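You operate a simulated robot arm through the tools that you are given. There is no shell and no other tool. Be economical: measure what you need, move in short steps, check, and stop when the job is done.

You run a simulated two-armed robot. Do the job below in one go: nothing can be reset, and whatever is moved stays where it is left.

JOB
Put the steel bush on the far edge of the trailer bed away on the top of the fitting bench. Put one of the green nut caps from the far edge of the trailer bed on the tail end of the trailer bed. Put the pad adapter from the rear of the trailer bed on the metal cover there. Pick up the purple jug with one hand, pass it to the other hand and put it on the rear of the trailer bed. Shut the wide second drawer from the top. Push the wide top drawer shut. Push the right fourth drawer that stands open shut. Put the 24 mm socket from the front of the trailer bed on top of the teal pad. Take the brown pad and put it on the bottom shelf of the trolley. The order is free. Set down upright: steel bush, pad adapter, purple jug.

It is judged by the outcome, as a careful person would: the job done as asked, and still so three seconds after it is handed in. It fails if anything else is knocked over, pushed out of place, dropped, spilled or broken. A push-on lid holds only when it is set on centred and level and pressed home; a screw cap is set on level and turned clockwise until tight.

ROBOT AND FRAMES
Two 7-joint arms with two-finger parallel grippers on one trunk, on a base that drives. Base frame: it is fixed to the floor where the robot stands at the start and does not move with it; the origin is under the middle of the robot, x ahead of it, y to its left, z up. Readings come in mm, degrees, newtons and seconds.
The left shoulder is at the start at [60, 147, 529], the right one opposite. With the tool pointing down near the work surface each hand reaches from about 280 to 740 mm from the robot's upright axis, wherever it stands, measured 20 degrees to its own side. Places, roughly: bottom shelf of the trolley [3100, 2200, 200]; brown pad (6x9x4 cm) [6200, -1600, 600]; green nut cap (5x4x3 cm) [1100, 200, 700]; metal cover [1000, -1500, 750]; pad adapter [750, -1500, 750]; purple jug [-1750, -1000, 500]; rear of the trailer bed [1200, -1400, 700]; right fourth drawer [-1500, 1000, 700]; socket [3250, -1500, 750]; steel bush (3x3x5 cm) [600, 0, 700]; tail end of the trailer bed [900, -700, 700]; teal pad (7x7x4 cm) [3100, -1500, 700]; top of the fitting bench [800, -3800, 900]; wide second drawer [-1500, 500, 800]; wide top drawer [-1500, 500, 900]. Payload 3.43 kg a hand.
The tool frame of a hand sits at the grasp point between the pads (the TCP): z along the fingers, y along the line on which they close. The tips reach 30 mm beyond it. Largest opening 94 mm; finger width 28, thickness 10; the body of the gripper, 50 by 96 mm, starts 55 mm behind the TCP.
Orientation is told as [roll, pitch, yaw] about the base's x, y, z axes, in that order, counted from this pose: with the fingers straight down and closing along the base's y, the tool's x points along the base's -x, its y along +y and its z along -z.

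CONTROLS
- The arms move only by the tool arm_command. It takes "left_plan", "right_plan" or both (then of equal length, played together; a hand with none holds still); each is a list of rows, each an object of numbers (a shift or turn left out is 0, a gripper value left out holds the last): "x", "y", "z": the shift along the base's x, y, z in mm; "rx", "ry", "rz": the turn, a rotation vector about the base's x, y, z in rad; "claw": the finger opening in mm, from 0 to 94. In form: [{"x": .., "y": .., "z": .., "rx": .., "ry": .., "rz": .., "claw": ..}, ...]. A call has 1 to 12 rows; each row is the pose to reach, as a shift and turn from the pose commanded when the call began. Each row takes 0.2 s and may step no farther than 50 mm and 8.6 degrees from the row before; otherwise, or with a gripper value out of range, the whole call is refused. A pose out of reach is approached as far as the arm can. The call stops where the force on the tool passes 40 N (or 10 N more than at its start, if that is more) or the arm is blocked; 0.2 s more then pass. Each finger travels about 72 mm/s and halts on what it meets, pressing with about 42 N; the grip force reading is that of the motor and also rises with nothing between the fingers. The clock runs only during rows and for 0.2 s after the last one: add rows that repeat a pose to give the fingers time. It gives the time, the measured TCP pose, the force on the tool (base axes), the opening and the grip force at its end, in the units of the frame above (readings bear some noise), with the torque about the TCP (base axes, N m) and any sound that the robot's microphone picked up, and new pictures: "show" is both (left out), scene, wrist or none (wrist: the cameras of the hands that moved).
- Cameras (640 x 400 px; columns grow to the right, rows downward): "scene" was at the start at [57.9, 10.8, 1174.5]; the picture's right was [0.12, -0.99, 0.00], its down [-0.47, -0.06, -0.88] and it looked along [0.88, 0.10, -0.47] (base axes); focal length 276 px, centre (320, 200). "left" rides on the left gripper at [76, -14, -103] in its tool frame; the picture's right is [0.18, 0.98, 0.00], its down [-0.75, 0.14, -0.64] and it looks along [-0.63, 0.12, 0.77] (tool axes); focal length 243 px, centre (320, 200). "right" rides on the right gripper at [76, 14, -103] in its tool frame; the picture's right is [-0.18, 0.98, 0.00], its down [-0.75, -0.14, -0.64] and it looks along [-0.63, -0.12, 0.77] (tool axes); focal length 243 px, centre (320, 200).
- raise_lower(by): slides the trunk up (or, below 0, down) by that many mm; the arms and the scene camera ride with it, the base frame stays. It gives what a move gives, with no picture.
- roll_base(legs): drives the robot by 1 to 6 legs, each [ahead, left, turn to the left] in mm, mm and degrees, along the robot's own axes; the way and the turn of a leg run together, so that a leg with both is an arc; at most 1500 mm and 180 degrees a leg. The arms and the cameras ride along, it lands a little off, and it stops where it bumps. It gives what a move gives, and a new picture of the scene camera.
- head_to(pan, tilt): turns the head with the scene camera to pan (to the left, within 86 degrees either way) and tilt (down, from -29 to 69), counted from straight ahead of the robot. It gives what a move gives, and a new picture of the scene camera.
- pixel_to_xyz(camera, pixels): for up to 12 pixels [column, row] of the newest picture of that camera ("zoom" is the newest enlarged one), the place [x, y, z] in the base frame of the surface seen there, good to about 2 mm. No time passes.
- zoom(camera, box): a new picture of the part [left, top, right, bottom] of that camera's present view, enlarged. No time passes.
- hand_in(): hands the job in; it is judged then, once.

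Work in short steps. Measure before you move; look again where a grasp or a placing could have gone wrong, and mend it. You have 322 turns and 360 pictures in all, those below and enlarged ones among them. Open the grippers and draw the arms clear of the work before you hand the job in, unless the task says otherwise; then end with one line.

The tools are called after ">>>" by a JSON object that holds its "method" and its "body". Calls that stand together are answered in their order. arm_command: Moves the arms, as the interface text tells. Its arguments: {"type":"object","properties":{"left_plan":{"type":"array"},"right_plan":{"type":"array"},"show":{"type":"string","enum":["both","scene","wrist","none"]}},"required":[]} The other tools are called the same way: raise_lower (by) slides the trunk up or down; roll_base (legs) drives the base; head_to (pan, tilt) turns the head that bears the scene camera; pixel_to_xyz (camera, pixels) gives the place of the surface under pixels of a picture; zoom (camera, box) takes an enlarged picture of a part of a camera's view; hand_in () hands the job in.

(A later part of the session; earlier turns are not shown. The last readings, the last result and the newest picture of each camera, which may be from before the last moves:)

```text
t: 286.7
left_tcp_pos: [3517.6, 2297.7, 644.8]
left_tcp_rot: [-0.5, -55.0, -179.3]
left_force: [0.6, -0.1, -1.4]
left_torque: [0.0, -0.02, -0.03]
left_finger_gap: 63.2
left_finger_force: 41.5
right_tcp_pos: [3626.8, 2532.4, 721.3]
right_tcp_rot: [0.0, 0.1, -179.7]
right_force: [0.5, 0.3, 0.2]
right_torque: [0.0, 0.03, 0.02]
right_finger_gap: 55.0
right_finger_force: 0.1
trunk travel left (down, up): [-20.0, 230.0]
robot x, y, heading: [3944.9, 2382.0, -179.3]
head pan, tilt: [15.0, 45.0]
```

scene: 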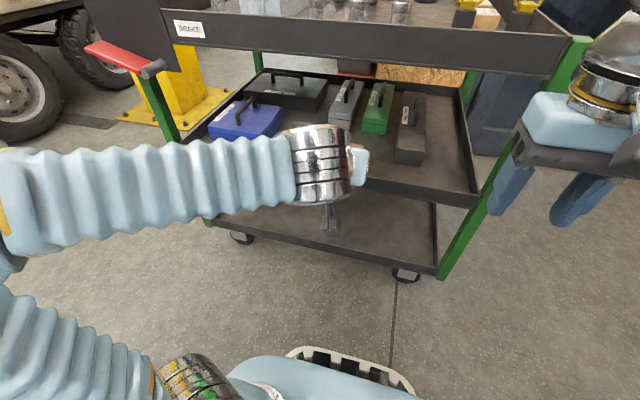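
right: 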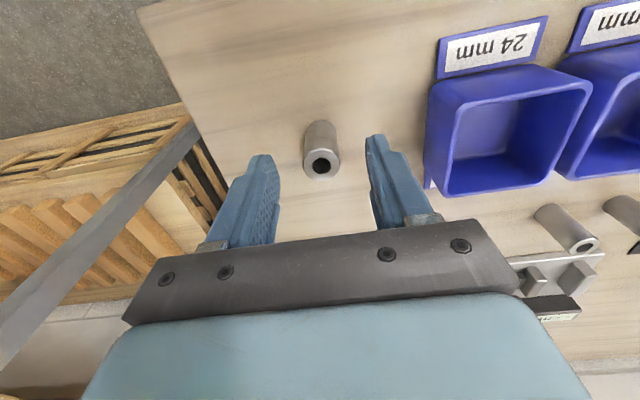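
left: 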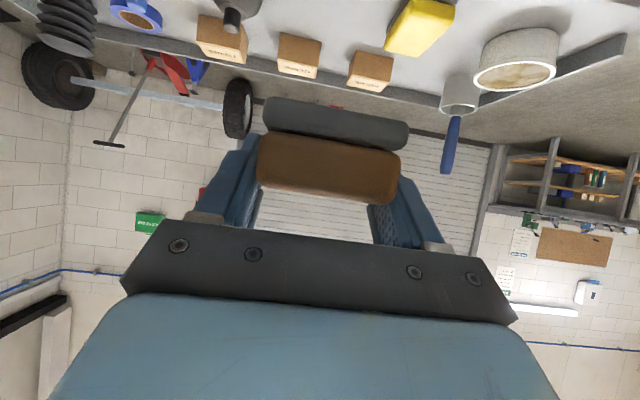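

I measure the near lip of the bottom tray and the mid-tray's lower edge.

>>> {"method": "pixel_to_xyz", "body": {"camera": "scene", "pixels": [[380, 250], [380, 254], [380, 258], [380, 262], [380, 266], [400, 188], [400, 192], [400, 196], [400, 178], [380, 235], [255, 222]]}}

>>> {"method": "zoom", "body": {"camera": "scene", "box": [200, 150, 480, 290]}}

```text
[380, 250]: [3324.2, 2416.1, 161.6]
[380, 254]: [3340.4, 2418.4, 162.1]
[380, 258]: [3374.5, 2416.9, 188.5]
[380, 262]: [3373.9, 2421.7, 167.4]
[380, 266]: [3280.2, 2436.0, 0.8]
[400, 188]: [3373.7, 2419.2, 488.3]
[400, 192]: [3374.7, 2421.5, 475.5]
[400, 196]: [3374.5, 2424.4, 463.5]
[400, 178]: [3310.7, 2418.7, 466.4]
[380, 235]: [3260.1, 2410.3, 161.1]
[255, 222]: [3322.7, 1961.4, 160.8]
```

```text
2.29 times, centred on (340, 220) of scene
```

zoom: 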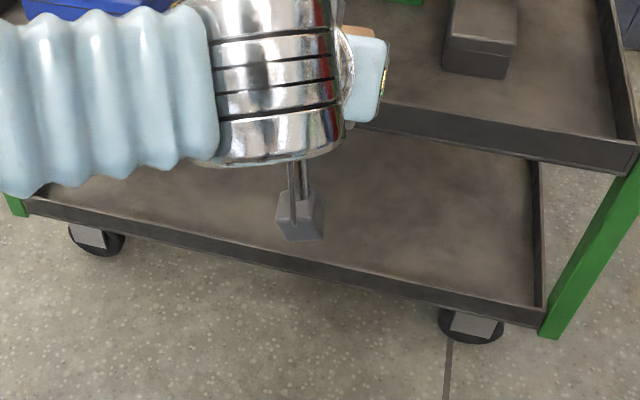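

Lip top ≈200, middle tray underside ≈460. I lower the hand outside the trolley to z≈275 first.

>>> {"method": "arm_command", "body": {"left_plan": [{"z": -45}, {"z": -90}, {"z": -135}, {"z": -180}, {"z": -225}, {"z": -270}, {"z": -315}, {"x": -20, "z": -345}, {"x": -40, "z": -370}], "show": "both"}}

```text
t: 288.7
left_tcp_pos: [3476.5, 2297.7, 273.5]
left_tcp_rot: [-0.6, -55.0, -179.3]
left_force: [0.2, -0.7, 0.2]
left_torque: [-0.02, 0.01, 0.02]
left_finger_gap: 63.1
left_finger_force: 42.9
left hand out of reach, approached as far as the arm can: row 5, 6, 7, 8
right_tcp_pos: [3627.2, 2533.9, 721.7]
right_tcp_rot: [0.0, 0.0, -179.7]
right_force: [0.4, -0.2, -0.6]
right_torque: [0.0, -0.02, -0.03]
right_finger_gap: 54.7
right_finger_force: 0.1
trunk travel left (down, up): [-20.0, 230.0]
robot x, y, heading: [3944.8, 2381.8, -179.4]
head pan, tilt: [15.0, 45.0]
```

scene: 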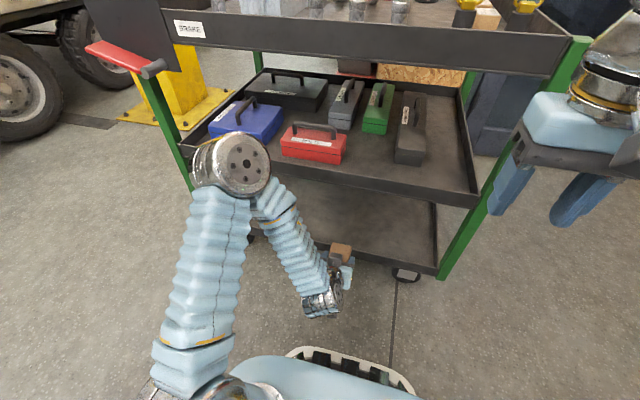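
left: 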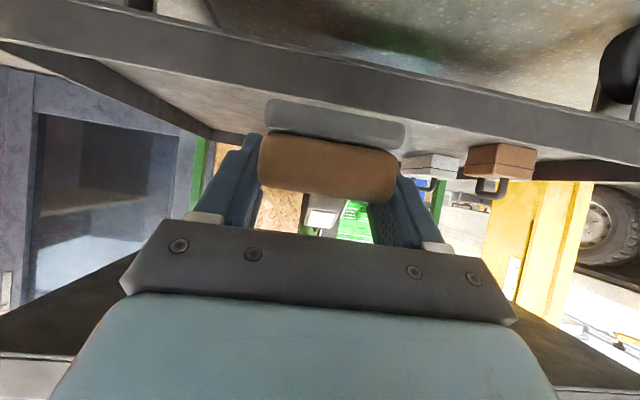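

The elbow rises toward the trolley; I measure its position.

>>> {"method": "pixel_to_xyz", "body": {"camera": "scene", "pixels": [[205, 160], [230, 145], [260, 170], [240, 180], [280, 200], [325, 300], [340, 250]]}}

```text
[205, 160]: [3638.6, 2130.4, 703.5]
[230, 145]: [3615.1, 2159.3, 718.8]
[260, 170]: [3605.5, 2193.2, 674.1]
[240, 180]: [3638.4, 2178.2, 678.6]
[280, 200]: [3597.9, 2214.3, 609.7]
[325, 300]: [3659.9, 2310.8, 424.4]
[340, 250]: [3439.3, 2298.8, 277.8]
```

Elbow is 200 mm clear. I move the pad into the gap in steps at this height.

>>> {"method": "arm_command", "body": {"left_plan": [{"x": -40}, {"x": -80}, {"x": -120}, {"x": -150}, {"x": -181}], "show": "both"}}

```text
t: 289.9
left_tcp_pos: [3296.1, 2297.8, 274.6]
left_tcp_rot: [-0.5, -55.1, -179.3]
left_force: [-1.4, -0.9, 0.5]
left_torque: [-0.03, -0.04, 0.0]
left_finger_gap: 63.1
left_finger_force: 42.2
right_tcp_pos: [3626.6, 2533.4, 722.0]
right_tcp_rot: [0.0, 0.0, -179.6]
right_force: [-0.1, 0.9, -0.4]
right_torque: [-0.02, 0.01, 0.02]
right_finger_gap: 55.0
right_finger_force: 0.1
trunk travel left (down, up): [-20.0, 230.0]
robot x, y, heading: [3940.5, 2383.7, -179.6]
head pan, tilt: [15.0, 45.0]
```

scene: 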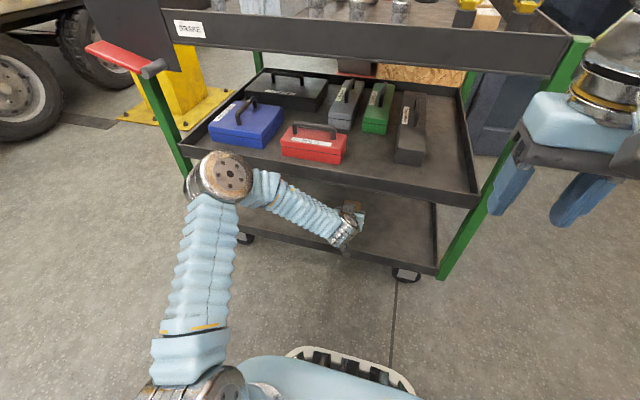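
left: 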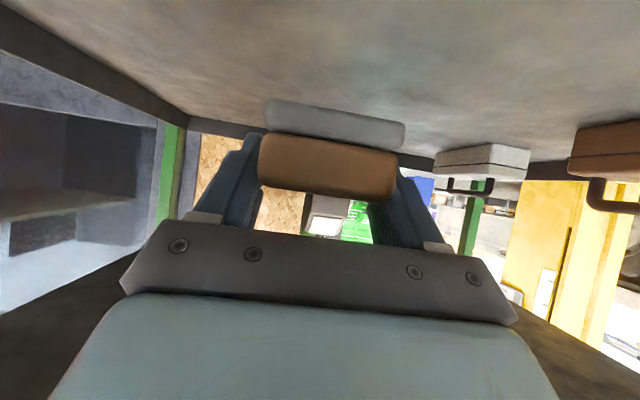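

Inside the gap. I lower to TCP ≈195 and read the force.

>>> {"method": "arm_command", "body": {"left_plan": [{"z": -30}, {"z": -60}, {"z": -75}, {"z": -80}], "show": "wrist"}}

>>> {"method": "pixel_to_xyz", "body": {"camera": "scene", "pixels": [[205, 165], [230, 155], [260, 190], [300, 215], [340, 235]]}}

```text
t: 290.9
left_tcp_pos: [3296.2, 2298.3, 193.1]
left_tcp_rot: [-0.5, -55.1, -179.3]
left_force: [-0.2, 0.4, 2.2]
left_torque: [-0.11, 0.21, 0.01]
left_finger_gap: 63.0
left_finger_force: 42.0
right_tcp_pos: [3626.3, 2532.7, 722.2]
right_tcp_rot: [-0.1, 0.0, -179.6]
right_force: [1.1, -0.4, -1.0]
right_torque: [-0.01, 0.0, -0.02]
right_finger_gap: 55.1
right_finger_force: 0.2
trunk travel left (down, up): [-20.0, 230.0]
robot x, y, heading: [3939.4, 2382.7, -179.5]
head pan, tilt: [15.0, 45.0]
```

left: 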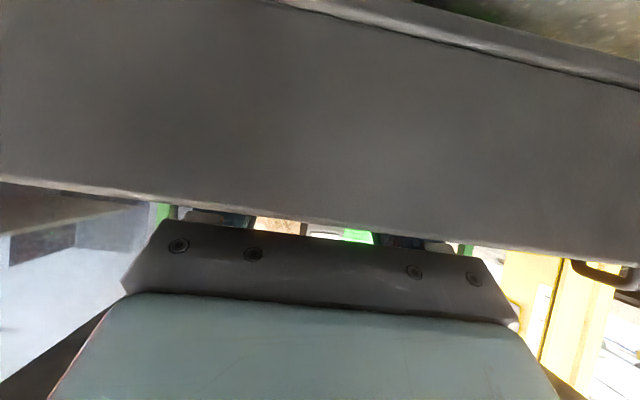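

```text
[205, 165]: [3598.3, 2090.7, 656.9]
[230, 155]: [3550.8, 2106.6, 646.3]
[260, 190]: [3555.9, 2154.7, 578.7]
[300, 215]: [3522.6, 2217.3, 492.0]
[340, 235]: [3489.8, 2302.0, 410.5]
```

Light contact (torque shows the pad down). I open, rise 80 mm and draw out.

>>> {"method": "arm_command", "body": {"left_plan": [{"claw": 92}, {"claw": 92}, {"claw": 92}, {"z": 25}, {"z": 55}, {"z": 82}, {"x": 40, "z": 82}, {"x": 80, "z": 82}, {"x": 120, "z": 82}, {"x": 150, "z": 82}, {"x": 180, "z": 82}], "show": "both"}}

```text
t: 293.3
left_tcp_pos: [3475.5, 2297.1, 276.5]
left_tcp_rot: [-0.5, -55.0, -179.3]
left_force: [-0.3, 0.5, 0.7]
left_torque: [0.03, 0.04, 0.0]
left_finger_gap: 92.0
left_finger_force: 0.1
right_tcp_pos: [3626.4, 2532.9, 721.4]
right_tcp_rot: [0.0, 0.1, -179.5]
right_force: [0.5, -0.1, -0.1]
right_torque: [0.03, 0.0, 0.02]
right_finger_gap: 54.8
right_finger_force: 0.1
trunk travel left (down, up): [-20.0, 230.0]
robot x, y, heading: [3943.5, 2383.0, -179.3]
head pan, tilt: [15.0, 45.0]
```

scene: 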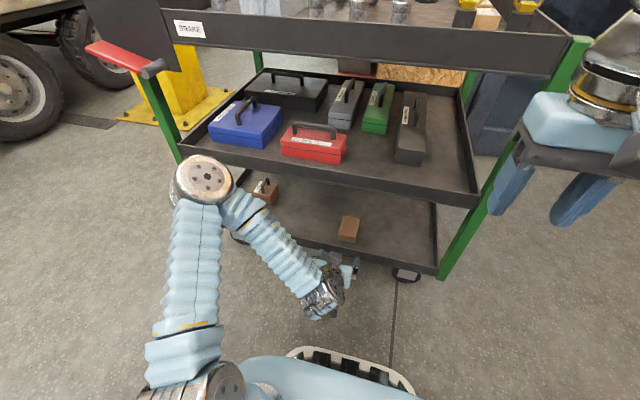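
left: 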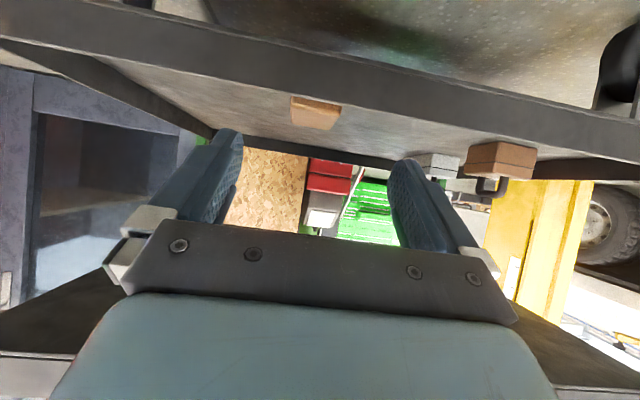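

Brown pad lies flat on the bottom tray. I raise the left hand back up and un-pitch it.

>>> {"method": "arm_command", "body": {"left_plan": [{"x": 20, "z": 30}, {"x": 40, "z": 60}, {"x": 40, "z": 105}, {"x": 40, "z": 150}, {"x": 40, "z": 195}, {"x": 40, "z": 240}, {"x": 40, "z": 285}, {"x": 40, "z": 330}, {"x": 40, "z": 365}], "show": "none"}}

>>> {"method": "arm_command", "body": {"left_plan": [{"x": 20, "z": 15, "ry": -0.13}, {"x": 40, "z": 30, "ry": -0.27}, {"x": 60, "z": 45, "ry": -0.41}, {"x": 80, "z": 60, "ry": -0.55}, {"x": 95, "z": 75, "ry": -0.69}, {"x": 110, "z": 90, "ry": -0.83}, {"x": 120, "z": 100, "ry": -0.96}], "show": "scene"}}

```text
t: 295.3
left_tcp_pos: [3516.0, 2296.2, 640.9]
left_tcp_rot: [-0.5, -55.0, -179.3]
left_force: [-1.0, 0.0, 0.3]
left_torque: [0.05, 0.01, 0.0]
left_finger_gap: 92.0
left_finger_force: 0.1
left hand out of reach, approached as far as the arm can: row 1, 2, 3, 4
right_tcp_pos: [3626.4, 2533.4, 720.9]
right_tcp_rot: [0.0, 0.0, -179.5]
right_force: [0.2, 0.2, 0.5]
right_torque: [-0.02, -0.01, -0.03]
right_finger_gap: 55.0
right_finger_force: 0.0
trunk travel left (down, up): [-20.0, 230.0]
robot x, y, heading: [3943.5, 2385.8, -179.7]
head pan, tilt: [15.0, 45.0]
```

```text
t: 296.9
left_tcp_pos: [3636.0, 2296.9, 740.9]
left_tcp_rot: [0.1, 0.1, -179.6]
left_force: [-0.5, -0.5, 0.5]
left_torque: [-0.04, -0.01, 0.0]
left_finger_gap: 91.8
left_finger_force: 0.0
right_tcp_pos: [3626.7, 2532.7, 720.9]
right_tcp_rot: [0.0, 0.0, -179.6]
right_force: [0.0, -0.2, 0.2]
right_torque: [-0.01, 0.02, 0.01]
right_finger_gap: 55.3
right_finger_force: 0.0
trunk travel left (down, up): [-20.0, 230.0]
robot x, y, heading: [3941.4, 2384.0, -179.6]
head pan, tilt: [15.0, 45.0]
```

scene: 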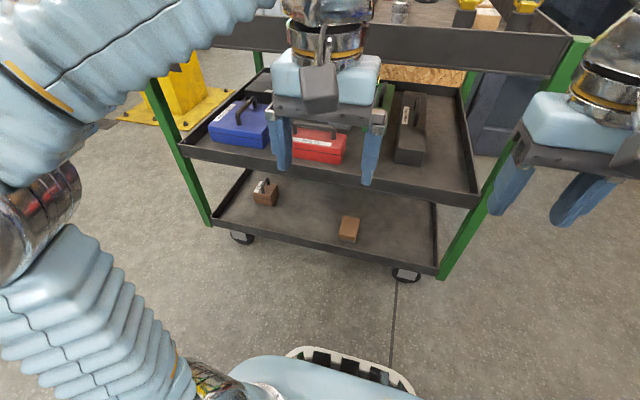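

I measure my own left elbow width and the post plate, to plan the squeeze between the post and trolley.

>>> {"method": "pixel_to_xyz", "body": {"camera": "scene", "pixels": [[20, 220], [60, 190], [120, 110], [10, 320], [300, 352], [415, 390], [215, 105]]}}

>>> {"method": "head_to", "body": {"pan": 60, "tilt": 30}}

```text
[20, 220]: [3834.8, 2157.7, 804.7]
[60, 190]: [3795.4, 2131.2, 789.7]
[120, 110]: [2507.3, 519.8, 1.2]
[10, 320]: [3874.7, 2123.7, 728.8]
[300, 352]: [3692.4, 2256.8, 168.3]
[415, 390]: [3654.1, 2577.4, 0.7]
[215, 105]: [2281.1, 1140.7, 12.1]
```

```text
t: 298.0
left_tcp_pos: [3635.5, 2298.2, 740.3]
left_tcp_rot: [0.1, -0.1, -179.5]
left_force: [0.1, -1.1, -0.9]
left_torque: [0.01, 0.0, 0.0]
left_finger_gap: 91.8
left_finger_force: 0.0
right_tcp_pos: [3626.6, 2532.3, 721.2]
right_tcp_rot: [0.0, 0.0, -179.6]
right_force: [-0.6, 0.0, 0.0]
right_torque: [-0.02, -0.01, 0.01]
right_finger_gap: 54.9
right_finger_force: 0.2
trunk travel left (down, up): [-20.0, 230.0]
robot x, y, heading: [3944.0, 2384.8, -179.6]
head pan, tilt: [60.0, 30.0]
```

scene: 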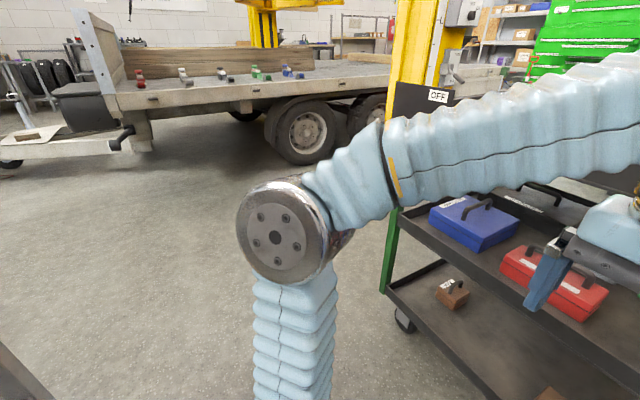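

Elbows reach only ~265 mm out. I raise the trunk again and drive along y≈1435 between post and trolley to x≈1700.

>>> {"method": "raise_lower", "body": {"by": 200}}

>>> {"method": "roll_base", "body": {"legs": [[0, 950, -0.4], [1500, 0, 0], [700, 0, 0]]}}

>>> {"method": "head_to", "body": {"pan": 0, "tilt": 22}}

```text
t: 300.2
left_tcp_pos: [3634.6, 2298.1, 941.1]
left_tcp_rot: [0.1, 0.1, -179.7]
left_force: [-0.2, -0.7, -0.5]
left_torque: [0.0, -0.03, 0.03]
left_finger_gap: 92.1
left_finger_force: 0.1
right_tcp_pos: [3627.1, 2532.8, 921.9]
right_tcp_rot: [0.0, 0.0, -179.6]
right_force: [0.5, 0.1, 0.1]
right_torque: [0.01, 0.02, 0.0]
right_finger_gap: 55.0
right_finger_force: 0.0
trunk travel left (down, up): [-220.0, 30.0]
robot x, y, heading: [3942.8, 2384.2, -180.0]
head pan, tilt: [60.0, 30.0]
```

```text
t: 308.6
left_tcp_pos: [3031.0, 1389.2, 942.5]
left_tcp_rot: [-0.5, -0.4, 170.5]
left_force: [-0.2, 0.2, -0.3]
left_torque: [-0.01, 0.03, -0.02]
left_finger_gap: 92.0
left_finger_force: 0.1
right_tcp_pos: [3062.5, 1622.8, 926.6]
right_tcp_rot: [-0.6, -0.6, 170.7]
right_force: [-0.2, 0.4, -0.6]
right_torque: [-0.04, 0.01, -0.03]
right_finger_gap: 55.0
right_finger_force: 0.0
trunk travel left (down, up): [-220.0, 30.0]
robot x, y, heading: [3344.8, 1431.3, 170.4]
head pan, tilt: [60.0, 30.0]
stopped in leg 2: the robot was blocked; the commanded pose is now the measured one
```

scene: 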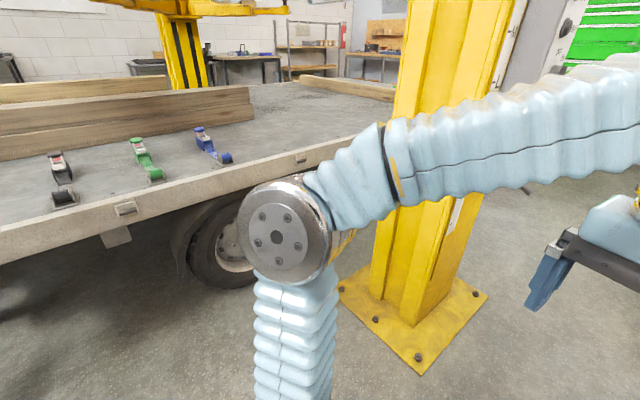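

```text
t: 309.9
left_tcp_pos: [3030.8, 1388.8, 940.8]
left_tcp_rot: [-0.6, -0.5, 170.6]
left_force: [-0.4, -0.2, -0.3]
left_torque: [0.02, 0.01, -0.04]
left_finger_gap: 91.8
left_finger_force: 0.2
right_tcp_pos: [3062.0, 1623.2, 925.7]
right_tcp_rot: [-0.7, -0.5, 170.7]
right_force: [-0.3, -0.1, -1.0]
right_torque: [-0.01, 0.01, 0.0]
right_finger_gap: 55.0
right_finger_force: 0.1
trunk travel left (down, up): [-220.0, 30.0]
robot x, y, heading: [3342.5, 1430.4, 170.6]
head pan, tilt: [0.0, 22.0]
```

scene: 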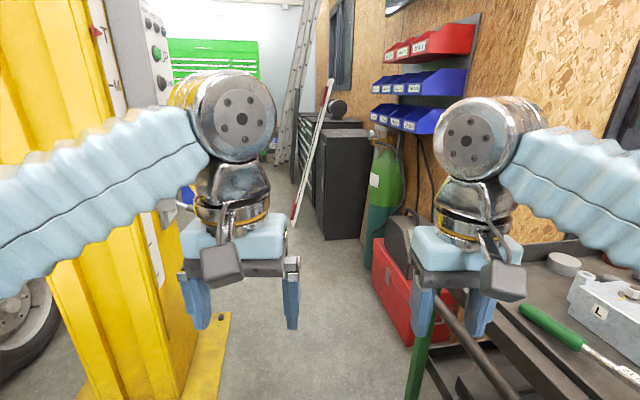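

Blocked by something on the right, and the heading swung to 170.6°. I look to the right to see what touches.

>>> {"method": "head_to", "body": {"pan": -75, "tilt": 50}}

```text
t: 311.4
left_tcp_pos: [3031.2, 1389.2, 942.6]
left_tcp_rot: [-0.6, -0.6, 170.6]
left_force: [0.2, 0.6, -0.3]
left_torque: [0.02, -0.01, -0.01]
left_finger_gap: 92.1
left_finger_force: 0.2
right_tcp_pos: [3062.3, 1622.0, 925.8]
right_tcp_rot: [-0.6, -0.5, 170.7]
right_force: [1.1, 0.0, -0.5]
right_torque: [-0.03, 0.02, 0.0]
right_finger_gap: 54.9
right_finger_force: 0.0
trunk travel left (down, up): [-220.0, 30.0]
robot x, y, heading: [3340.7, 1430.5, 170.6]
head pan, tilt: [-75.0, 50.0]
```

scene: 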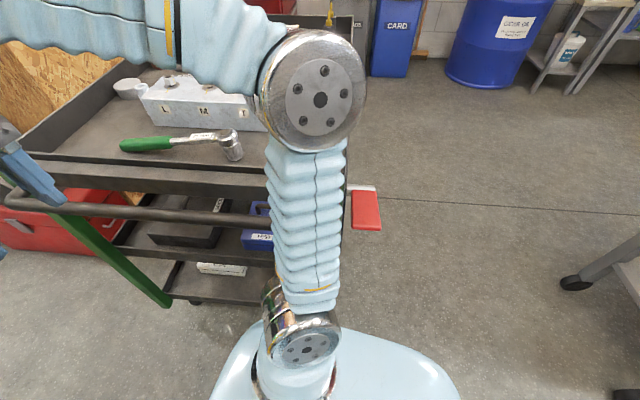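

My right upper arm lies against the trolley's handle bar (≈(265,218)). I measure bar, lever and trolley corner to see whether it moved.

>>> {"method": "pixel_to_xyz", "body": {"camera": "scene", "pixels": [[150, 214], [255, 220], [366, 190], [366, 225], [150, 178], [255, 185], [30, 195], [205, 255], [310, 230], [225, 130]]}}

>>> {"method": "zoom", "body": {"camera": "scene", "box": [200, 140, 400, 340]}}

```text
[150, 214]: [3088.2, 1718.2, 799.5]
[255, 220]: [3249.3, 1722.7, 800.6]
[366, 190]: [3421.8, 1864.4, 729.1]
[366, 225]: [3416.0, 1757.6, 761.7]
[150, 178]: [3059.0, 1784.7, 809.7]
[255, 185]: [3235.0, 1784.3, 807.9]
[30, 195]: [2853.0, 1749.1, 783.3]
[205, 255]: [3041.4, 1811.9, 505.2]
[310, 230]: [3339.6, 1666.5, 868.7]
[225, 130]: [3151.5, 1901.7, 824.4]
```

```text
2.00 times, centred on (300, 240) of scene
```

zoom: 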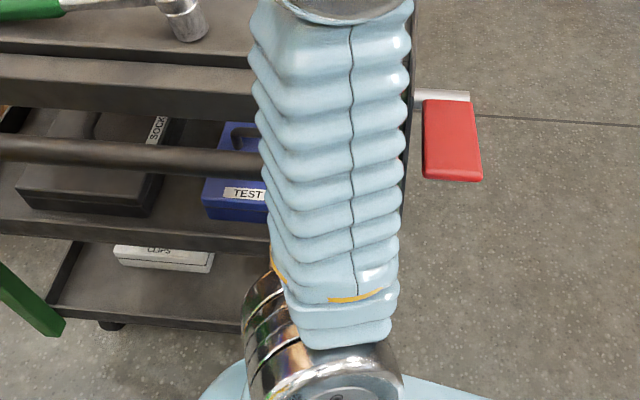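

The trolley hasn't moved; my arm only leans on the handle bar (y≈1718). I slide left away from it, straighten, then look ahead.

>>> {"method": "roll_base", "body": {"legs": [[0, 110, 0], [0, 0, 9.4]]}}

>>> {"method": "head_to", "body": {"pan": 0, "tilt": 40}}

```text
t: 313.2
left_tcp_pos: [3015.1, 1239.6, 939.7]
left_tcp_rot: [0.1, 0.1, -180.0]
left_force: [0.0, 0.0, -0.4]
left_torque: [0.02, 0.03, -0.03]
left_finger_gap: 91.7
left_finger_force: 0.2
right_tcp_pos: [3008.8, 1473.5, 921.7]
right_tcp_rot: [0.0, 0.0, -180.0]
right_force: [0.4, 0.3, -0.1]
right_torque: [0.01, 0.01, 0.06]
right_finger_gap: 54.9
right_finger_force: 0.1
trunk travel left (down, up): [-220.0, 30.0]
robot x, y, heading: [3322.7, 1325.5, -179.8]
head pan, tilt: [-75.0, 50.0]
```

scene: 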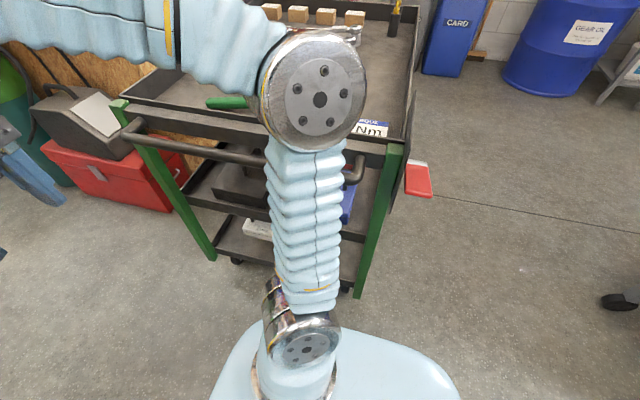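

```text
t: 314.7
left_tcp_pos: [3016.9, 1238.2, 941.0]
left_tcp_rot: [0.0, 0.0, -180.0]
left_force: [0.5, -0.4, 0.5]
left_torque: [0.01, -0.01, 0.04]
left_finger_gap: 92.1
left_finger_force: 0.1
right_tcp_pos: [3009.0, 1474.3, 921.3]
right_tcp_rot: [0.0, 0.0, -179.8]
right_force: [-1.2, 0.0, -1.1]
right_torque: [0.0, 0.02, 0.01]
right_finger_gap: 55.0
right_finger_force: 0.2
trunk travel left (down, up): [-220.0, 30.0]
robot x, y, heading: [3323.7, 1325.4, -179.8]
head pan, tilt: [0.0, 40.0]
```

scene: 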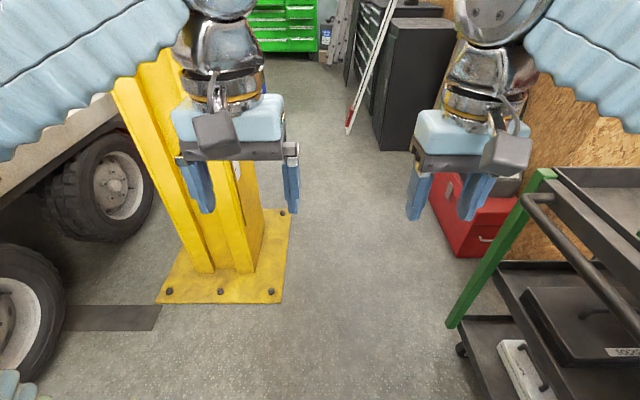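

I measure the plate, red toolbox, cabinet corner and plank foot.

>>> {"method": "pixel_to_xyz", "body": {"camera": "scene", "pixels": [[282, 300], [289, 212], [457, 255], [432, 205], [383, 145], [407, 150], [350, 132], [240, 200], [262, 230], [545, 200]]}}

```text
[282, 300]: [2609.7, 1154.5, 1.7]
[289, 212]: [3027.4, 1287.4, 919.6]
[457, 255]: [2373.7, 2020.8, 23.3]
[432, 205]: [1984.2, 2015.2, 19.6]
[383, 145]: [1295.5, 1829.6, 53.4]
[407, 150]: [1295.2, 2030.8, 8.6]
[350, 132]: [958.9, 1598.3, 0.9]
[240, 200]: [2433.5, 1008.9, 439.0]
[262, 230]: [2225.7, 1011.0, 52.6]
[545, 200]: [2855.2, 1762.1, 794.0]
```

Gap is narrow for my splayed right elbow, so I stretch the right hand forward to tuck the elbow in.

>>> {"method": "arm_command", "body": {"right_plan": [{"x": -45, "z": -10}, {"x": -90, "z": -25}, {"x": -135, "z": -40}, {"x": -180, "z": -60}, {"x": -215, "z": -80}, {"x": -250, "y": -20, "z": -100}], "show": "none"}}

>>> {"method": "head_to", "body": {"pan": -45, "tilt": 50}}

```text
t: 316.1
left_tcp_pos: [3015.9, 1239.5, 941.8]
left_tcp_rot: [0.0, 0.1, 179.9]
left_force: [0.7, -1.1, -0.6]
left_torque: [0.0, 0.01, -0.01]
left_finger_gap: 92.1
left_finger_force: 0.1
right_tcp_pos: [2758.8, 1455.4, 819.4]
right_tcp_rot: [-0.1, -0.2, -179.9]
right_force: [0.6, 0.6, 0.5]
right_torque: [-0.01, 0.01, 0.02]
right_finger_gap: 54.8
right_finger_force: 0.1
trunk travel left (down, up): [-220.0, 30.0]
robot x, y, heading: [3326.1, 1324.2, -179.7]
head pan, tilt: [0.0, 40.0]
```

```text
t: 317.2
left_tcp_pos: [3016.1, 1238.9, 940.5]
left_tcp_rot: [0.0, 0.1, -180.0]
left_force: [0.0, 0.0, 0.1]
left_torque: [-0.02, -0.01, -0.03]
left_finger_gap: 92.3
left_finger_force: 0.1
right_tcp_pos: [2759.7, 1453.8, 820.6]
right_tcp_rot: [0.0, 0.0, -179.9]
right_force: [-0.8, -0.8, -0.1]
right_torque: [0.01, -0.02, -0.01]
right_finger_gap: 55.1
right_finger_force: 0.1
trunk travel left (down, up): [-220.0, 30.0]
robot x, y, heading: [3326.8, 1320.4, -179.7]
head pan, tilt: [-45.0, 50.0]
```

scene: 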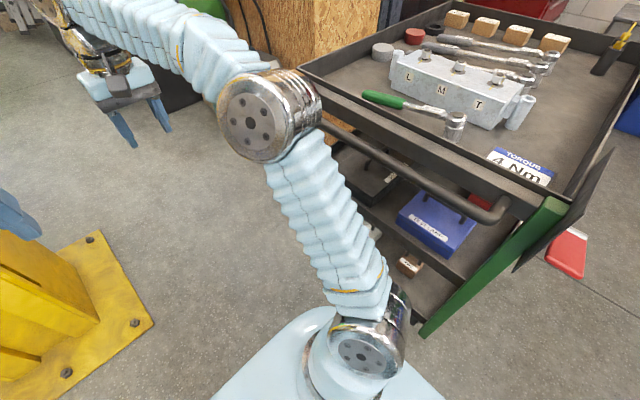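

I measure the tucked elbow's lateral extent.

>>> {"method": "pixel_to_xyz", "body": {"camera": "scene", "pixels": [[310, 100], [325, 180], [380, 270], [402, 330], [475, 205], [420, 175], [500, 215], [152, 318]]}}

```text
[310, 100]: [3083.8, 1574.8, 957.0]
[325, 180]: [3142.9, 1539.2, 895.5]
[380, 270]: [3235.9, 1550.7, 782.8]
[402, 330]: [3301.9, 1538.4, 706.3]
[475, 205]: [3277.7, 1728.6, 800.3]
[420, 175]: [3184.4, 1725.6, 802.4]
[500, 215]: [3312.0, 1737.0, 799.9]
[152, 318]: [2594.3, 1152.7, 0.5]
```

Elbow outer edge ≈1575 now (255 mm). I shift right to y≈1413, pass the handle, then shift to y≈1530 past the post.

>>> {"method": "roll_base", "body": {"legs": [[0, -92, -0.3], [700, 0, 0], [0, -115, 0], [860, 0, 0]]}}

>>> {"method": "head_to", "body": {"pan": 0, "tilt": 35}}

```text
t: 326.8
left_tcp_pos: [1452.8, 1452.8, 940.6]
left_tcp_rot: [0.1, 0.1, 179.7]
left_force: [-1.0, 0.1, 1.0]
left_torque: [-0.03, -0.01, -0.01]
left_finger_gap: 92.1
left_finger_force: 0.2
right_tcp_pos: [1198.5, 1669.1, 821.8]
right_tcp_rot: [0.0, 0.0, 179.7]
right_force: [-0.3, 0.6, 1.2]
right_torque: [-0.03, -0.01, -0.04]
right_finger_gap: 55.1
right_finger_force: 0.0
trunk travel left (down, up): [-220.0, 30.0]
robot x, y, heading: [1760.6, 1534.3, 179.7]
head pan, tilt: [-45.0, 50.0]
```

scene: 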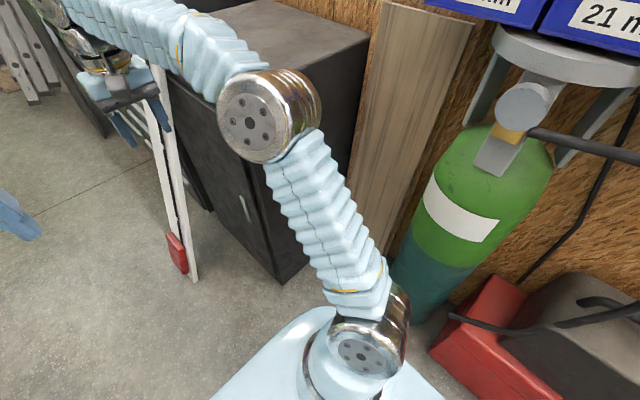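

```text
t: 327.9
left_tcp_pos: [1453.3, 1453.1, 942.0]
left_tcp_rot: [0.0, 0.1, 179.8]
left_force: [0.0, 0.3, -0.3]
left_torque: [0.0, 0.0, 0.0]
left_finger_gap: 92.0
left_finger_force: 0.1
right_tcp_pos: [1197.5, 1669.1, 819.3]
right_tcp_rot: [0.0, 0.0, 179.6]
right_force: [-1.1, -0.8, 0.2]
right_torque: [0.01, 0.03, -0.01]
right_finger_gap: 55.1
right_finger_force: 0.1
trunk travel left (down, up): [-220.0, 30.0]
robot x, y, heading: [1762.8, 1534.2, 179.4]
head pan, tilt: [0.0, 35.0]
```

scene: 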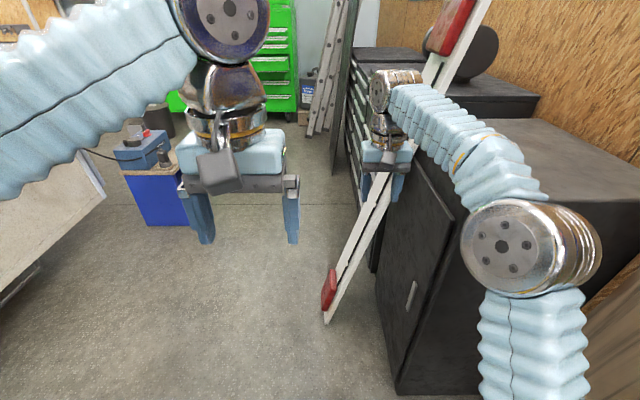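

The right hand is near the leaning board; I slide left to y≈1120, then retract the right hand.

>>> {"method": "roll_base", "body": {"legs": [[0, 410, 0]]}}

>>> {"method": "arm_command", "body": {"right_plan": [{"x": 35, "z": 20}, {"x": 70, "z": 40}, {"x": 115, "z": 60}, {"x": 160, "z": 75}, {"x": 205, "z": 90}, {"x": 250, "y": 20, "z": 100}], "show": "none"}}

>>> {"method": "head_to", "body": {"pan": 0, "tilt": 25}}

```text
t: 330.4
left_tcp_pos: [1450.8, 1042.3, 940.2]
left_tcp_rot: [0.2, 0.1, 179.7]
left_force: [0.7, 0.2, 0.7]
left_torque: [-0.03, 0.02, 0.0]
left_finger_gap: 91.9
left_finger_force: 0.1
right_tcp_pos: [1196.0, 1259.5, 820.8]
right_tcp_rot: [0.0, 0.1, 179.6]
right_force: [0.0, 0.1, 0.9]
right_torque: [-0.01, 0.01, 0.0]
right_finger_gap: 55.2
right_finger_force: 0.1
trunk travel left (down, up): [-220.0, 30.0]
robot x, y, heading: [1764.2, 1123.8, 179.7]
head pan, tilt: [0.0, 35.0]
```

scene: 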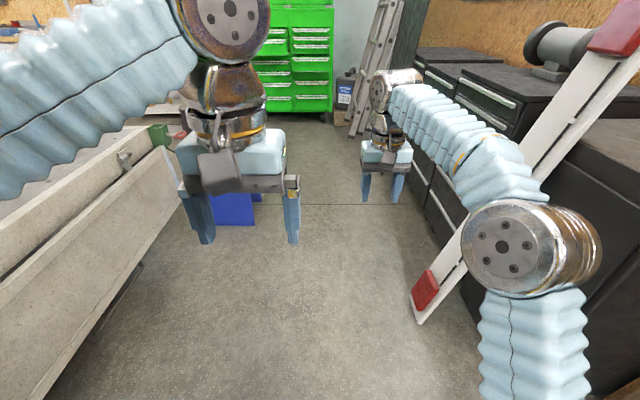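

```text
refused: row 6 steps farther than a row can; nothing moved
```

```text
t: 331.2
left_tcp_pos: [1451.3, 1042.0, 940.6]
left_tcp_rot: [0.1, 0.2, 179.8]
left_force: [0.2, 0.3, -0.1]
left_torque: [0.05, -0.01, 0.02]
left_finger_gap: 92.3
left_finger_force: 0.1
right_tcp_pos: [1195.8, 1258.6, 820.8]
right_tcp_rot: [0.0, 0.0, 179.6]
right_force: [0.7, 0.2, 0.6]
right_torque: [0.0, 0.01, 0.02]
right_finger_gap: 54.8
right_finger_force: 0.0
trunk travel left (down, up): [-220.0, 30.0]
robot x, y, heading: [1760.3, 1125.8, 179.9]
head pan, tilt: [0.0, 25.0]
```

scene: 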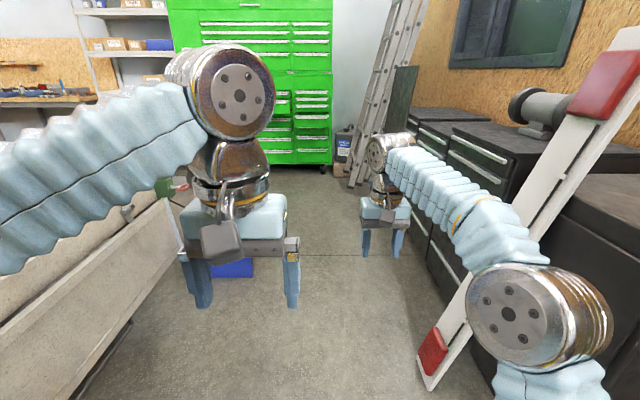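

I retract the right hand (shorter last row), and drive ahead to x≈-350.

>>> {"method": "arm_command", "body": {"right_plan": [{"x": 35, "z": 20}, {"x": 75, "z": 40}, {"x": 120, "z": 60}, {"x": 165, "z": 75}, {"x": 210, "z": 90}, {"x": 250, "y": 15, "z": 100}], "show": "none"}}

>>> {"method": "roll_base", "body": {"legs": [[1450, 0, 0.1], [600, 0, 0]]}}

>>> {"method": "head_to", "body": {"pan": 15, "tilt": 28}}

```text
t: 332.6
left_tcp_pos: [1451.1, 1042.9, 940.7]
left_tcp_rot: [0.0, 0.1, 179.7]
left_force: [0.6, 0.0, -0.1]
left_torque: [-0.02, -0.03, -0.03]
left_finger_gap: 92.0
left_finger_force: 0.0
right_tcp_pos: [1446.2, 1276.2, 920.5]
right_tcp_rot: [0.0, 0.0, 179.7]
right_force: [-0.3, -0.2, -0.6]
right_torque: [0.02, -0.04, 0.01]
right_finger_gap: 54.8
right_finger_force: 0.0
trunk travel left (down, up): [-220.0, 30.0]
robot x, y, heading: [1759.3, 1124.3, 179.9]
head pan, tilt: [0.0, 25.0]
```

```text
t: 342.8
left_tcp_pos: [-601.2, 1073.9, 940.2]
left_tcp_rot: [0.0, 0.1, 178.9]
left_force: [-0.5, -0.4, -0.3]
left_torque: [0.0, 0.02, -0.04]
left_finger_gap: 91.8
left_finger_force: 0.2
right_tcp_pos: [-604.3, 1307.2, 921.1]
right_tcp_rot: [0.0, 0.1, 179.0]
right_force: [-0.1, 0.3, 0.3]
right_torque: [0.02, -0.02, 0.0]
right_finger_gap: 55.3
right_finger_force: 0.1
trunk travel left (down, up): [-220.0, 30.0]
robot x, y, heading: [-290.7, 1152.3, 179.1]
head pan, tilt: [0.0, 25.0]
```

scene: 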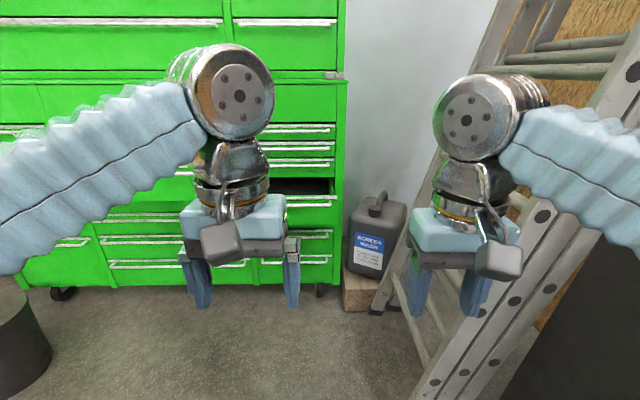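

```text
t: 343.5
left_tcp_pos: [-603.0, 1074.5, 940.3]
left_tcp_rot: [0.0, 0.2, 179.0]
left_force: [0.4, 0.3, 0.4]
left_torque: [0.02, -0.01, 0.01]
left_finger_gap: 91.9
left_finger_force: 0.0
right_tcp_pos: [-604.9, 1306.8, 921.7]
right_tcp_rot: [0.0, 0.0, 178.8]
right_force: [0.3, 0.4, -0.3]
right_torque: [-0.02, 0.03, 0.0]
right_finger_gap: 55.2
right_finger_force: 0.0
trunk travel left (down, up): [-220.0, 30.0]
robot x, y, heading: [-293.0, 1150.0, 178.7]
head pan, tilt: [15.0, 28.0]
```

scene: 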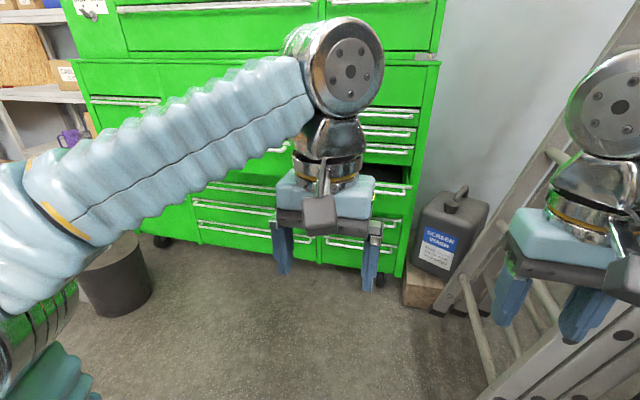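

I slide left to y≈700 to face the green cabinet, watching the stool behind.

>>> {"method": "roll_base", "body": {"legs": [[50, 450, 1]]}}

>>> {"method": "head_to", "body": {"pan": 0, "tilt": 25}}

```text
t: 346.2
left_tcp_pos: [-656.9, 627.1, 941.8]
left_tcp_rot: [0.0, 0.1, 179.5]
left_force: [1.0, 0.1, -0.3]
left_torque: [0.01, -0.03, 0.03]
left_finger_gap: 92.0
left_finger_force: 0.0
right_tcp_pos: [-662.7, 859.9, 920.9]
right_tcp_rot: [0.0, 0.1, 179.9]
right_force: [0.0, 1.0, -0.2]
right_torque: [-0.02, 0.01, -0.01]
right_finger_gap: 55.0
right_finger_force: 0.1
trunk travel left (down, up): [-220.0, 30.0]
robot x, y, heading: [-344.1, 710.8, 180.0]
head pan, tilt: [15.0, 28.0]
```

scene: 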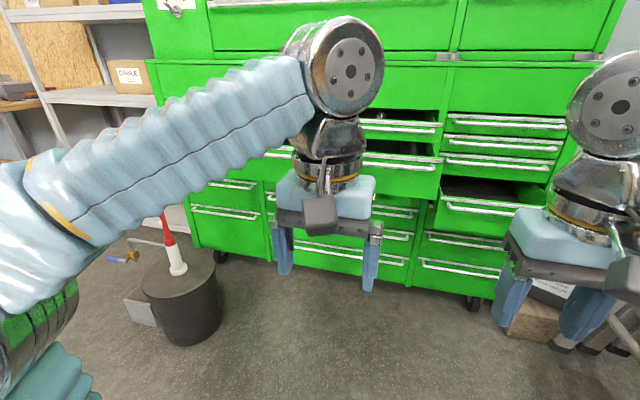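

```text
t: 347.0
left_tcp_pos: [-657.3, 627.9, 940.0]
left_tcp_rot: [0.0, 0.0, 179.7]
left_force: [-0.1, 0.2, -0.8]
left_torque: [0.0, 0.0, 0.05]
left_finger_gap: 92.0
left_finger_force: 0.1
right_tcp_pos: [-662.8, 859.4, 920.2]
right_tcp_rot: [0.0, 0.0, 179.9]
right_force: [-0.3, -0.6, -0.3]
right_torque: [-0.01, -0.01, -0.01]
right_finger_gap: 55.0
right_finger_force: 0.0
trunk travel left (down, up): [-220.0, 30.0]
robot x, y, heading: [-351.7, 711.8, 179.5]
head pan, tilt: [0.0, 25.0]
```

scene: 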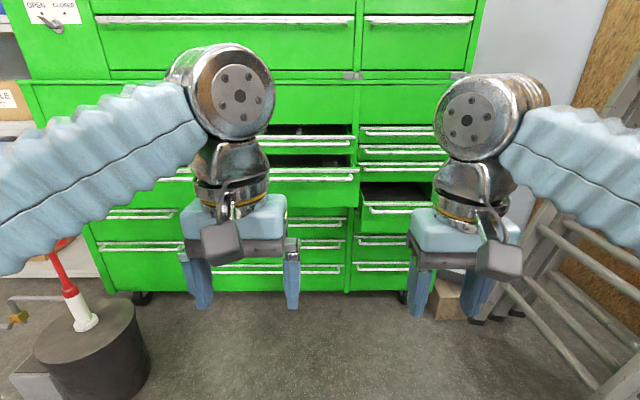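

Three drawers stand open: wide at rows 138 and 172, right one at row 207. I measure fronts against closed ones.

>>> {"method": "zoom", "body": {"camera": "scene", "box": [180, 90, 460, 290]}}

>>> {"method": "pixel_to_xyz", "body": {"camera": "scene", "pixels": [[310, 139], [340, 144], [320, 172], [350, 176], [390, 206], [390, 220], [400, 152], [400, 164], [395, 250], [320, 225], [320, 100], [280, 188]]}}

```text
2.00 times, centred on (320, 190) of scene
```

zoom: 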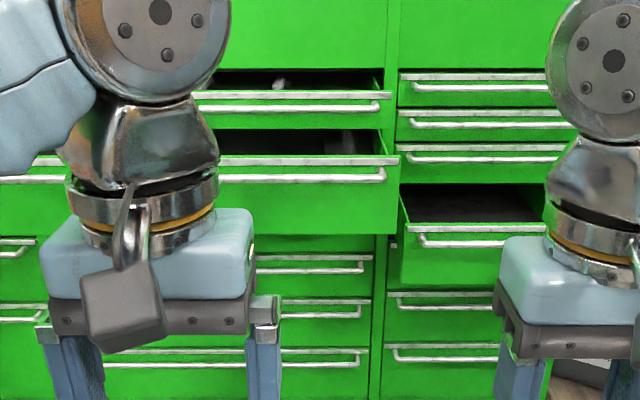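

```text
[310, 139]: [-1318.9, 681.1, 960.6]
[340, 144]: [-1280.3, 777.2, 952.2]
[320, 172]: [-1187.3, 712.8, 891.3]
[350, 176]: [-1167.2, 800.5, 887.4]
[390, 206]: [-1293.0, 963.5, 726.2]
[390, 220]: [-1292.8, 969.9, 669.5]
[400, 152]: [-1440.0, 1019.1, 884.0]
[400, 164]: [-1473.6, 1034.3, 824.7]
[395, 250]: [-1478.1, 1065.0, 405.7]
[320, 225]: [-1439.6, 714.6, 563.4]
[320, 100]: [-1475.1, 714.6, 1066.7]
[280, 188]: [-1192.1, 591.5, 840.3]
```

I close the left claw and pitch the left hand forward (fingers ahead) to use as a pusher, lowering toward z≈850; this also opens the view.

>>> {"method": "arm_command", "body": {"left_plan": [{"x": -15, "z": -10, "ry": 0.13, "claw": 5}, {"x": -30, "z": -20, "ry": 0.26}, {"x": -45, "z": -30, "ry": 0.4}, {"x": -60, "z": -40, "ry": 0.53}, {"x": -75, "z": -50, "ry": 0.67}, {"x": -90, "z": -60, "ry": 0.8}, {"x": -105, "z": -70, "ry": 0.94}, {"x": -120, "z": -80, "ry": 1.07}, {"x": -130, "z": -90, "ry": 1.2}, {"x": -140, "z": -100, "ry": 1.33}, {"x": -140, "z": -100, "ry": 1.45}], "show": "scene"}}

```text
t: 349.4
left_tcp_pos: [-797.9, 627.4, 841.3]
left_tcp_rot: [2.3, -83.1, 177.6]
left_force: [-0.1, -0.6, -0.1]
left_torque: [0.02, -0.01, -0.01]
left_finger_gap: 4.9
left_finger_force: 0.0
right_tcp_pos: [-662.6, 859.3, 920.9]
right_tcp_rot: [0.0, 0.0, 179.7]
right_force: [0.3, -0.1, -0.4]
right_torque: [0.0, -0.01, 0.03]
right_finger_gap: 54.9
right_finger_force: 0.2
trunk travel left (down, up): [-220.0, 30.0]
robot x, y, heading: [-348.0, 706.9, 179.8]
head pan, tilt: [0.0, 25.0]
```

scene: 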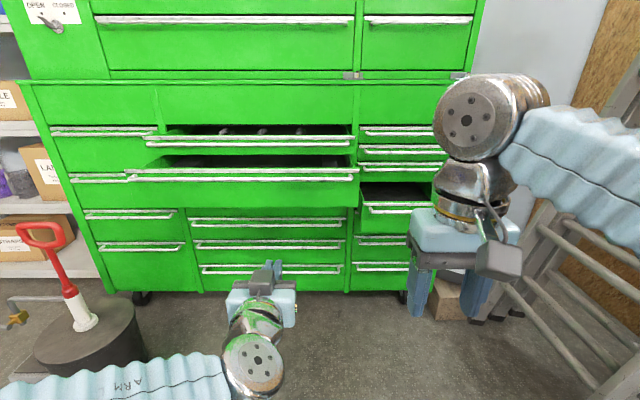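

Clear view now. I measure the two wide drawers' ends and the right drawer's face.

>>> {"method": "pixel_to_xyz", "body": {"camera": "scene", "pixels": [[150, 150], [345, 150], [250, 150], [130, 185], [352, 185], [250, 185], [250, 200], [370, 222], [430, 215], [250, 172], [250, 143], [395, 222]]}}

>>> {"method": "zoom", "body": {"camera": "scene", "box": [110, 110, 450, 290]}}

```text
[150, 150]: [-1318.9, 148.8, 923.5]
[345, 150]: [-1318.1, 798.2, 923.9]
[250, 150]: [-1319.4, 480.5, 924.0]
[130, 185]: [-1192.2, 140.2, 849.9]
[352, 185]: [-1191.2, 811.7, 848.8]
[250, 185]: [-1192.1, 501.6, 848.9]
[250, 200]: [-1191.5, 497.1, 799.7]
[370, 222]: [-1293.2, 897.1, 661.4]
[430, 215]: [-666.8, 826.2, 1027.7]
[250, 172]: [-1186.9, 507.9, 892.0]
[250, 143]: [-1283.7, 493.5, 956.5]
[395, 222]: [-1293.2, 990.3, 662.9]
```

```text
1.88 times, centred on (280, 200) of scene
```

zoom: 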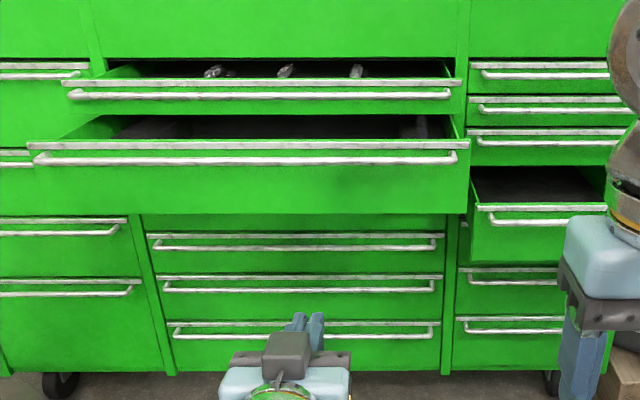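

I check the drum's place at left, then will move to about (-700,558).

>>> {"method": "pixel_to_xyz", "body": {"camera": "scene", "pixels": [[130, 320], [140, 360], [100, 330], [150, 395], [60, 330]]}}

```text
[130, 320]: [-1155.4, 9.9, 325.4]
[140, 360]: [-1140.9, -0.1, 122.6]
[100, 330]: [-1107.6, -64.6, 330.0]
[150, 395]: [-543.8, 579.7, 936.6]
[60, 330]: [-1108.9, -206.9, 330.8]
```

Drum is clear. I drive to (-700,558).

>>> {"method": "roll_base", "body": {"legs": [[350, 150, 0.2]]}}

>>> {"method": "zoom", "body": {"camera": "left", "box": [0, 0, 640, 400]}}

```text
t: 351.8
left_tcp_pos: [-1148.1, 475.3, 841.1]
left_tcp_rot: [2.6, -83.0, 177.6]
left_force: [0.4, -0.3, -1.0]
left_torque: [0.0, -0.04, 0.04]
left_finger_gap: 5.1
left_finger_force: 0.0
right_tcp_pos: [-1014.5, 710.1, 921.4]
right_tcp_rot: [0.0, 0.1, -180.0]
right_force: [-0.4, -0.9, 0.7]
right_torque: [-0.01, -0.02, -0.02]
right_finger_gap: 55.1
right_finger_force: 0.0
trunk travel left (down, up): [-220.0, 30.0]
robot x, y, heading: [-700.1, 558.9, -179.9]
head pan, tilt: [0.0, 25.0]
```

scene: 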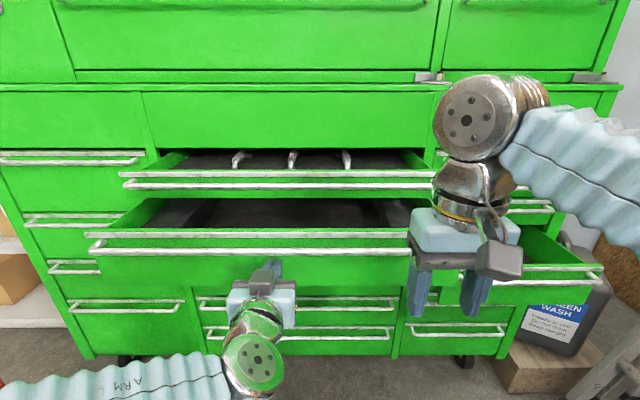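

```text
1.00 times, centred on (320, 200) of left (not enlarged: the box is as wide or as high as the picture)
```

zoom: 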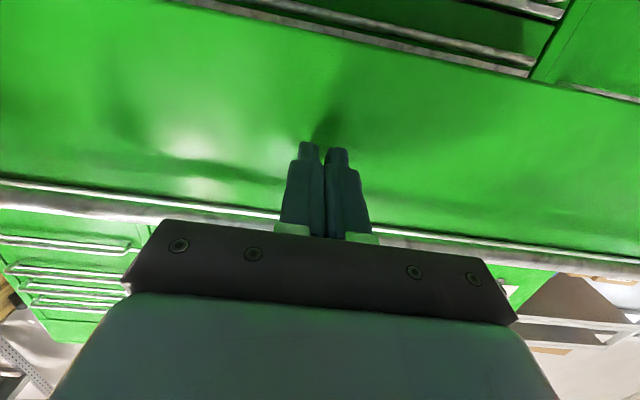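

The fingertips are 14 mm before the second drawer's face at its middle. I push in steps.

>>> {"method": "arm_command", "body": {"left_plan": [{"x": -12}, {"x": -30}, {"x": -55}, {"x": -80}, {"x": -105}, {"x": -130}, {"x": -155}, {"x": -180}], "show": "scene"}}

```text
t: 353.6
left_tcp_pos: [-1328.8, 475.6, 841.1]
left_tcp_rot: [2.8, -83.0, 177.4]
left_force: [0.3, 1.5, 1.2]
left_torque: [0.01, 0.0, 0.01]
left_finger_gap: 5.0
left_finger_force: 0.1
right_tcp_pos: [-1015.2, 709.7, 920.5]
right_tcp_rot: [0.0, 0.0, -180.0]
right_force: [0.2, 1.0, -0.1]
right_torque: [-0.04, 0.03, -0.04]
right_finger_gap: 55.0
right_finger_force: 0.0
trunk travel left (down, up): [-220.0, 30.0]
robot x, y, heading: [-699.4, 560.0, -179.7]
head pan, tilt: [0.0, 25.0]
```

scene: 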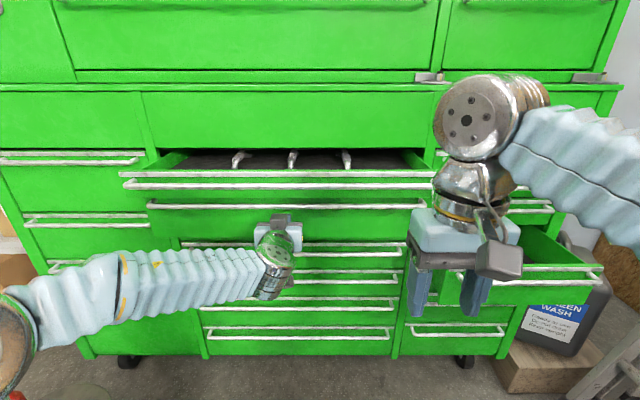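

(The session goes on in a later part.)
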